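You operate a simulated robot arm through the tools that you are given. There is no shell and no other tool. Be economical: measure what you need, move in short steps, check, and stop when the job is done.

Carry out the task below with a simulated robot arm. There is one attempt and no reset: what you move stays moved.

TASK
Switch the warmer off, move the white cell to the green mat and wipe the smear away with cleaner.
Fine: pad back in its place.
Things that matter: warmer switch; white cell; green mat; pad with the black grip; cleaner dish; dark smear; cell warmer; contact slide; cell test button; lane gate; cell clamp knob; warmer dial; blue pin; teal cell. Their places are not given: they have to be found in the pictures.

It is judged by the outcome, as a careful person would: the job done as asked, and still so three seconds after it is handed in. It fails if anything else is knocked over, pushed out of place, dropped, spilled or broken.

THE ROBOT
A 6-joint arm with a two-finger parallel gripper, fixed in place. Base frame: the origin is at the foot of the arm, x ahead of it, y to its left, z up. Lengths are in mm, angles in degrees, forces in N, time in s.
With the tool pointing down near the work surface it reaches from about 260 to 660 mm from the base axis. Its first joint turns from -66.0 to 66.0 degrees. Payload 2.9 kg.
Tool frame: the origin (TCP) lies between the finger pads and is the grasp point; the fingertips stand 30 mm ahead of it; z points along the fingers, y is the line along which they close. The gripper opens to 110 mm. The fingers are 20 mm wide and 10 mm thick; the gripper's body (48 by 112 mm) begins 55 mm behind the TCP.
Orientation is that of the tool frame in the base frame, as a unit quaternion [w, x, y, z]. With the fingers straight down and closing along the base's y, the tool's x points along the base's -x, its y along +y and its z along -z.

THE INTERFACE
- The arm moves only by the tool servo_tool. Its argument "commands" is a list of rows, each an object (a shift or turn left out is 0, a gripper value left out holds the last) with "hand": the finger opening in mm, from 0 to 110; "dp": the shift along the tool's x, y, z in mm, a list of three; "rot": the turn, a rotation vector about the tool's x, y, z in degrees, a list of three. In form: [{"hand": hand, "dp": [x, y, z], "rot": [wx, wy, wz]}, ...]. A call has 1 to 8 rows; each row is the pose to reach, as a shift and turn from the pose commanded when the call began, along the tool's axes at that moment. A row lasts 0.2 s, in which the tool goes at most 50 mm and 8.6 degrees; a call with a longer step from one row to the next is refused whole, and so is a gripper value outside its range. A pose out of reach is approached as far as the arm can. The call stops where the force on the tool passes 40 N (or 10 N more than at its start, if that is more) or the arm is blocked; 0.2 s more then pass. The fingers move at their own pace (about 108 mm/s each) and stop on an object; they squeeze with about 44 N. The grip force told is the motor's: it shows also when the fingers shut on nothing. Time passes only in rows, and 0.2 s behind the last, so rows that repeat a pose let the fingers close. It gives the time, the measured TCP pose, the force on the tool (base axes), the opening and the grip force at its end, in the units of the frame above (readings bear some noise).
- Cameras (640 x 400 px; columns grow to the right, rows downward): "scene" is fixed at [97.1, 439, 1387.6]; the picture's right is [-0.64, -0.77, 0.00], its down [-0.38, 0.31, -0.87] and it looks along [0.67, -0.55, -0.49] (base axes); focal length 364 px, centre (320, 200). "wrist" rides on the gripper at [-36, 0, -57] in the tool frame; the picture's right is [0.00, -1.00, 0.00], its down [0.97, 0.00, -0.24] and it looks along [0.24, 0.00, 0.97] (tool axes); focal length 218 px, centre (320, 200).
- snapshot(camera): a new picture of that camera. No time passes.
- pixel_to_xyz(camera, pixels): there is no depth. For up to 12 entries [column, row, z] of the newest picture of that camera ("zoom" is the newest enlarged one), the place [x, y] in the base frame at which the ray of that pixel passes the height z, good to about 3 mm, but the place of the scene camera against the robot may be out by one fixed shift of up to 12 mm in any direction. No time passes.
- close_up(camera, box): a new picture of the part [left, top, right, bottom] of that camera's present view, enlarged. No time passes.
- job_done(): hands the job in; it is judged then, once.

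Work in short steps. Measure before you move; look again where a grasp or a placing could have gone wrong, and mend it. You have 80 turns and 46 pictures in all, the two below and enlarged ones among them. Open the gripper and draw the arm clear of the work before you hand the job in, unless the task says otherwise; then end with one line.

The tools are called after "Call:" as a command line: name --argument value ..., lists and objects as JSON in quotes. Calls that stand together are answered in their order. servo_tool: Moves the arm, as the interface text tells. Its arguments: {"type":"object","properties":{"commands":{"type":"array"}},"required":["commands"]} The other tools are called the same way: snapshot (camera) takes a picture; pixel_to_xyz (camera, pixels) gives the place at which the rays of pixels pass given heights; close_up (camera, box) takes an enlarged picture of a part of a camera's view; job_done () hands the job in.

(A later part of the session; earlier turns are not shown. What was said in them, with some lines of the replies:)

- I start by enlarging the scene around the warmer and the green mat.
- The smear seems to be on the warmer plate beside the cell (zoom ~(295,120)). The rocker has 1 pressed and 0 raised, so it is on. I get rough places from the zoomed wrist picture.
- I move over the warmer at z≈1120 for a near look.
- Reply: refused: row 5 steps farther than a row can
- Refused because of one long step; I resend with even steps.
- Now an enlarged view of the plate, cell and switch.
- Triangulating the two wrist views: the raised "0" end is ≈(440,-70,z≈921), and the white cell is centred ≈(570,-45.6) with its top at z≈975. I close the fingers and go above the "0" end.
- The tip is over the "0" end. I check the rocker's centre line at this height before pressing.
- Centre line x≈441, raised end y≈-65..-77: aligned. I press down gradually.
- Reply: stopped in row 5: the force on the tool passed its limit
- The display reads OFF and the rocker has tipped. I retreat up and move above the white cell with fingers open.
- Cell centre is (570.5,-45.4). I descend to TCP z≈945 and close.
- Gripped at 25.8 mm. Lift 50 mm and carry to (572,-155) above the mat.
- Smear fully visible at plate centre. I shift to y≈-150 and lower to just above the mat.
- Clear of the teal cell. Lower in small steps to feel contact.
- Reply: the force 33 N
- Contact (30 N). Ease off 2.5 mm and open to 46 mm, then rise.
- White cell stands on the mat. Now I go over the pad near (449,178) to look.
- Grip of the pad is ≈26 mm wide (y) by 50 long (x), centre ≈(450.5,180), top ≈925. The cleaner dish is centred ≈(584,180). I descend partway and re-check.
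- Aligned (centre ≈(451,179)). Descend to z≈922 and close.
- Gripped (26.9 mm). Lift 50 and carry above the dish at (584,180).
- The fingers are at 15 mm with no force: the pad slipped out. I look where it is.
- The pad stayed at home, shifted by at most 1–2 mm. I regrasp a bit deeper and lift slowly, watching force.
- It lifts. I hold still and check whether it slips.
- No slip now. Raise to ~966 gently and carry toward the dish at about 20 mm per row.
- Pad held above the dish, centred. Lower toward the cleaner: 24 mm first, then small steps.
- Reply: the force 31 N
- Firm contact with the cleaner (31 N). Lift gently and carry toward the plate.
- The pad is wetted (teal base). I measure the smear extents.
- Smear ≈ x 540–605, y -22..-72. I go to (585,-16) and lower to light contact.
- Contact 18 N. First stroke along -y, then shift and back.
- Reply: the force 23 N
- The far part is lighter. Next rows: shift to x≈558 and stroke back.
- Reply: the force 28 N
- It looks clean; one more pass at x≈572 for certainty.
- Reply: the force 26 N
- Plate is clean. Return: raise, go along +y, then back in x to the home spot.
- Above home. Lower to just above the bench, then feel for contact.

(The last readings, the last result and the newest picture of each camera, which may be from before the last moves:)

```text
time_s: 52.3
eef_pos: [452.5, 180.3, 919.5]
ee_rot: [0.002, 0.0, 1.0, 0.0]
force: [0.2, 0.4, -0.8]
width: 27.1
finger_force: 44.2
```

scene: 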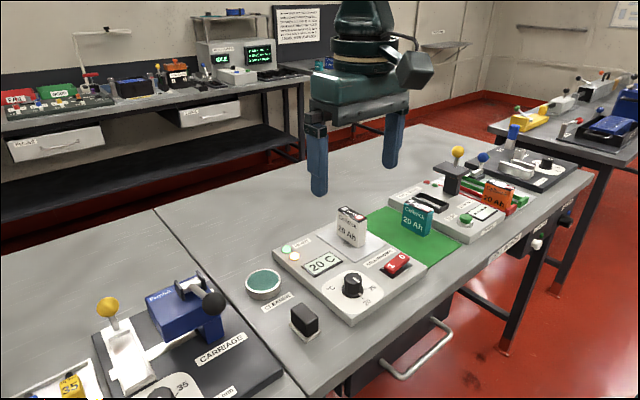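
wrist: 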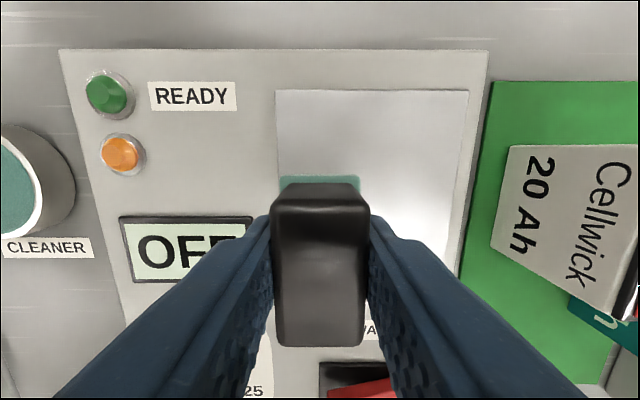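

Call:
servo_tool --commands '[{"hand": 0, "dp": [0, 0, 1]}, {"hand": 0, "dp": [0, 0, 1.5]}, {"hand": 0, "dp": [0, 0, 1.5]}]'

Call:
close_up --camera "scene" --box '[230, 250, 350, 350]'

```text
time_s: 53.1
eef_pos: [453.6, 180.1, 919.3]
ee_rot: [0.002, -0.001, 1.0, 0.0]
force: [-0.5, 1.3, 5.6]
width: 27.2
finger_force: 44.2
```

```text
4.00 times, centred on (290, 300) of scene
```

zoom: 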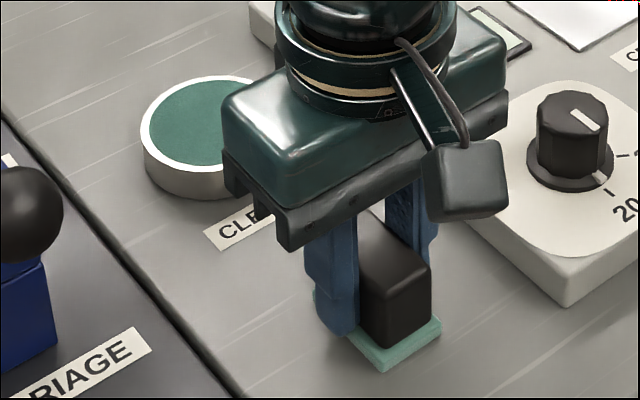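

Light contact (5.6 N), and the pad's corner at (387,370) matches the original picture. Open, then rise straight up.

Call:
servo_tool --commands '[{"hand": 50, "dp": [0, 0, 0]}, {"hand": 50, "dp": [0, 0, 0]}, {"hand": 50, "dp": [0, 0, 0]}, {"hand": 50, "dp": [0, 0, -25]}, {"hand": 50, "dp": [0, 0, -60]}, {"hand": 50, "dp": [0, 0, -105]}, {"hand": 50, "dp": [0, 0, -150]}, {"hand": 50, "dp": [0, 0, -195]}]'

Call:
servo_tool --commands '[{"hand": 50, "dp": [10, 0, -45]}, {"hand": 50, "dp": [40, -10, -80]}, {"hand": 50, "dp": [75, -20, -100]}, {"hand": 50, "dp": [75, -20, -100]}]'

Call:
snapshot --camera "scene"

Call:
close_up --camera "scene" --box '[230, 180, 470, 350]'

```text
time_s: 54.9
eef_pos: [452.4, 182.3, 1116.0]
ee_rot: [0.001, -0.002, 1.0, 0.0]
force: [-0.1, 0.0, -0.7]
width: 50.0
finger_force: 0.0
```

```text
time_s: 55.9
eef_pos: [375.8, 156.9, 1215.5]
ee_rot: [0.002, 0.0, 1.0, 0.0]
force: [0.7, -0.4, -0.4]
width: 50.0
finger_force: 0.1
```

```text
8 pictures are left
```

scene: 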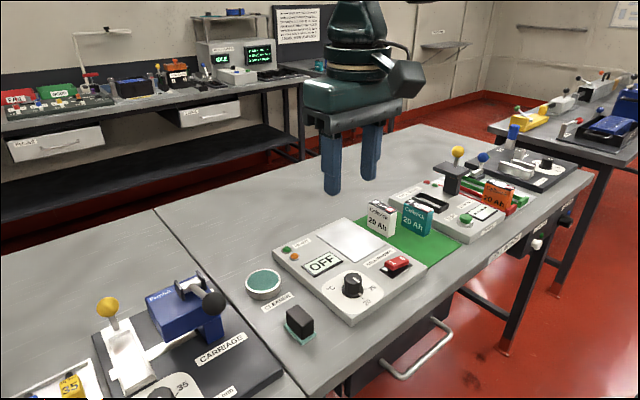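

```text
2.35 times, centred on (350, 265) of scene
```

zoom: 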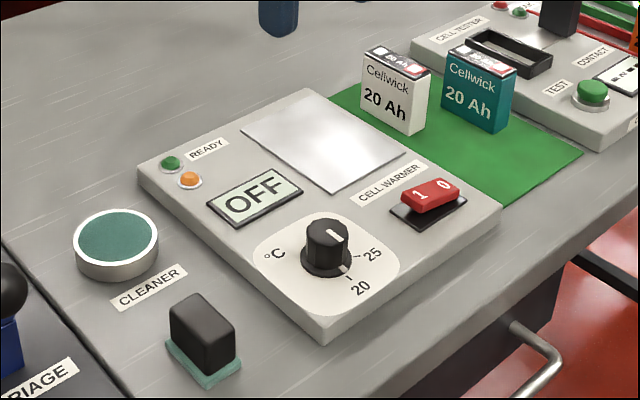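

The pad looks shifted a few mm compared with the first picture (bottom corner zoom (215,380) → (205,388)). I measure this.

Call:
pixel_to_xyz --camera "zoom" --pixels '[[215, 380, 880], [205, 388, 880], [176, 342, 884], [166, 345, 884], [252, 357, 884], [242, 362, 884]]'

Call:
close_up --camera "wrist" --box '[260, 0, 640, 180]'

```text
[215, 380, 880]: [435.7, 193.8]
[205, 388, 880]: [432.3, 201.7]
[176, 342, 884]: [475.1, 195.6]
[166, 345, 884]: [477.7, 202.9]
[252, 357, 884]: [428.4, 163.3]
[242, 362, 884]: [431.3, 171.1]
```

```text
1.68 times, centred on (450, 90) of wrist
```

zoom: 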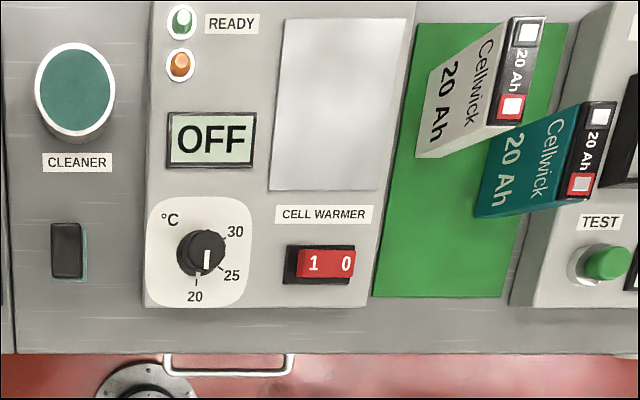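

The pad got dragged ≈+7 mm in y on release. I go back above home to re-centre it.

Call:
servo_tool --commands '[{"hand": 50, "dp": [-35, 9, 20]}, {"hand": 56, "dp": [-75, 18.5, 40]}, {"hand": 56, "dp": [-75, 18.5, 85]}, {"hand": 56, "dp": [-75, 18.5, 130]}, {"hand": 56, "dp": [-75, 18.5, 175]}, {"hand": 56, "dp": [-75, 18.5, 215]}, {"hand": 56, "dp": [-75, 18.5, 240]}, {"hand": 56, "dp": [-75, 18.5, 240]}]'

Call:
snapshot --camera "wrist"

```text
time_s: 57.7
eef_pos: [450.7, 178.1, 973.2]
ee_rot: [0.002, 0.0, 1.0, 0.001]
force: [-0.5, -0.1, 1.0]
width: 56.1
finger_force: 0.1
```

```text
5 pictures are left
```

wrist: 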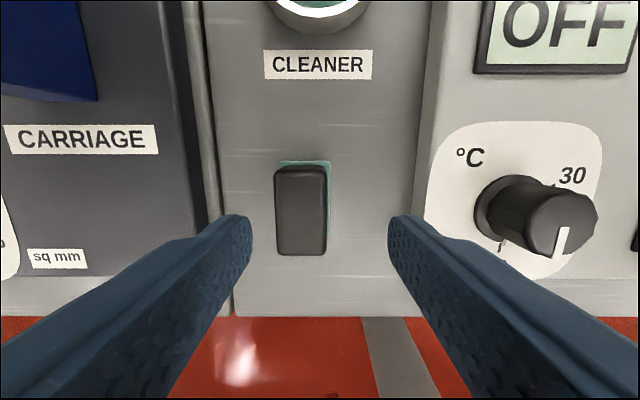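

Same pose as before the first grasp: grip is now at columns 274–328 versus 291–345 originally (≈9 mm toward +y). I go down, close only to 29 mm so the left finger nudges it to centre without squeezing, then open.

Call:
servo_tool --commands '[{"hand": 62, "dp": [0, 0, 5]}, {"hand": 62, "dp": [0, 0, 30]}, {"hand": 62, "dp": [0, 0, 46]}, {"hand": 62, "dp": [0, 0, 51]}, {"hand": 45, "dp": [0, 0, 51]}, {"hand": 36, "dp": [0, 0, 51]}, {"hand": 29, "dp": [0, 0, 51]}, {"hand": 29, "dp": [0, 0, 51]}]'

Call:
servo_tool --commands '[{"hand": 36, "dp": [0, 0, 0]}, {"hand": 44, "dp": [0, 0, 0]}, {"hand": 56, "dp": [0, 0, 0]}, {"hand": 56, "dp": [0, 0, -25]}, {"hand": 56, "dp": [0, 0, -51]}, {"hand": 56, "dp": [0, 0, -51]}]'

Call:
snapshot --camera "wrist"

```text
time_s: 59.5
eef_pos: [453.9, 180.4, 923.1]
ee_rot: [0.002, -0.001, 1.0, 0.0]
force: [-0.7, 0.2, -0.5]
width: 29.0
finger_force: 0.0
```

```text
time_s: 60.9
eef_pos: [451.3, 180.0, 974.4]
ee_rot: [0.002, -0.001, 1.0, -0.001]
force: [0.5, 0.3, 0.1]
width: 55.8
finger_force: 0.2
```

```text
4 pictures are left
```

wrist: 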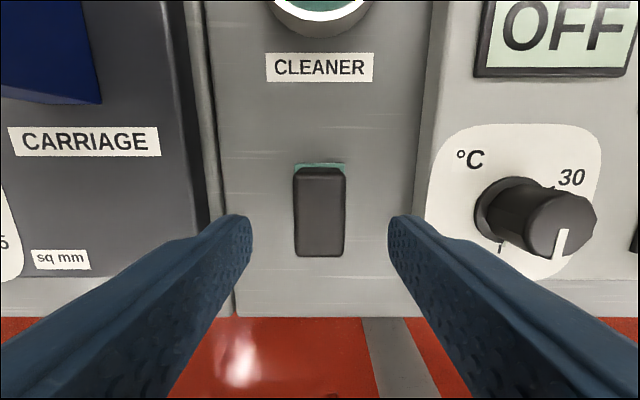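

The grip is at columns 293–345, rows 168–257, matching the original picture relative to the label. I draw the arm clear and take a last look.

Call:
servo_tool --commands '[{"hand": 56, "dp": [0, 0, -40]}, {"hand": 56, "dp": [0, 0, -85]}, {"hand": 56, "dp": [0, 0, -130]}, {"hand": 80, "dp": [15, -5, -170]}, {"hand": 80, "dp": [45, -15, -205]}, {"hand": 80, "dp": [75, -25, -240]}, {"hand": 80, "dp": [75, -25, -240]}]'

Call:
close_up --camera "scene" --box '[230, 180, 470, 350]'

```text
time_s: 62.5
eef_pos: [374.4, 150.8, 1212.1]
ee_rot: [0.001, -0.001, 1.0, 0.0]
force: [-0.4, 0.8, 0.4]
width: 80.1
finger_force: 0.1
```

```text
2.35 times, centred on (350, 265) of scene
```

zoom: 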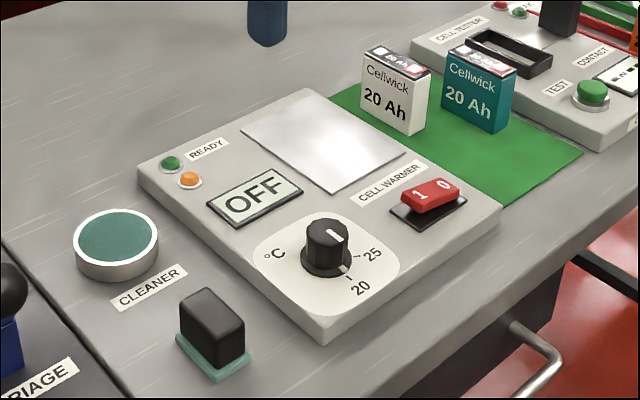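

Everything matches: warmer OFF, white cell on the mat, plate clean, pad back in its place, arm clear.

Call:
job_done

```text
The job is handed in.
```

The warmer is off, the white cell is standing on the green mat, the smear has been wiped away with cleaner, and the pad is back in its place; it slipped once and shifted about 9 mm on release, but I nudged it back and the last picture matches the first.
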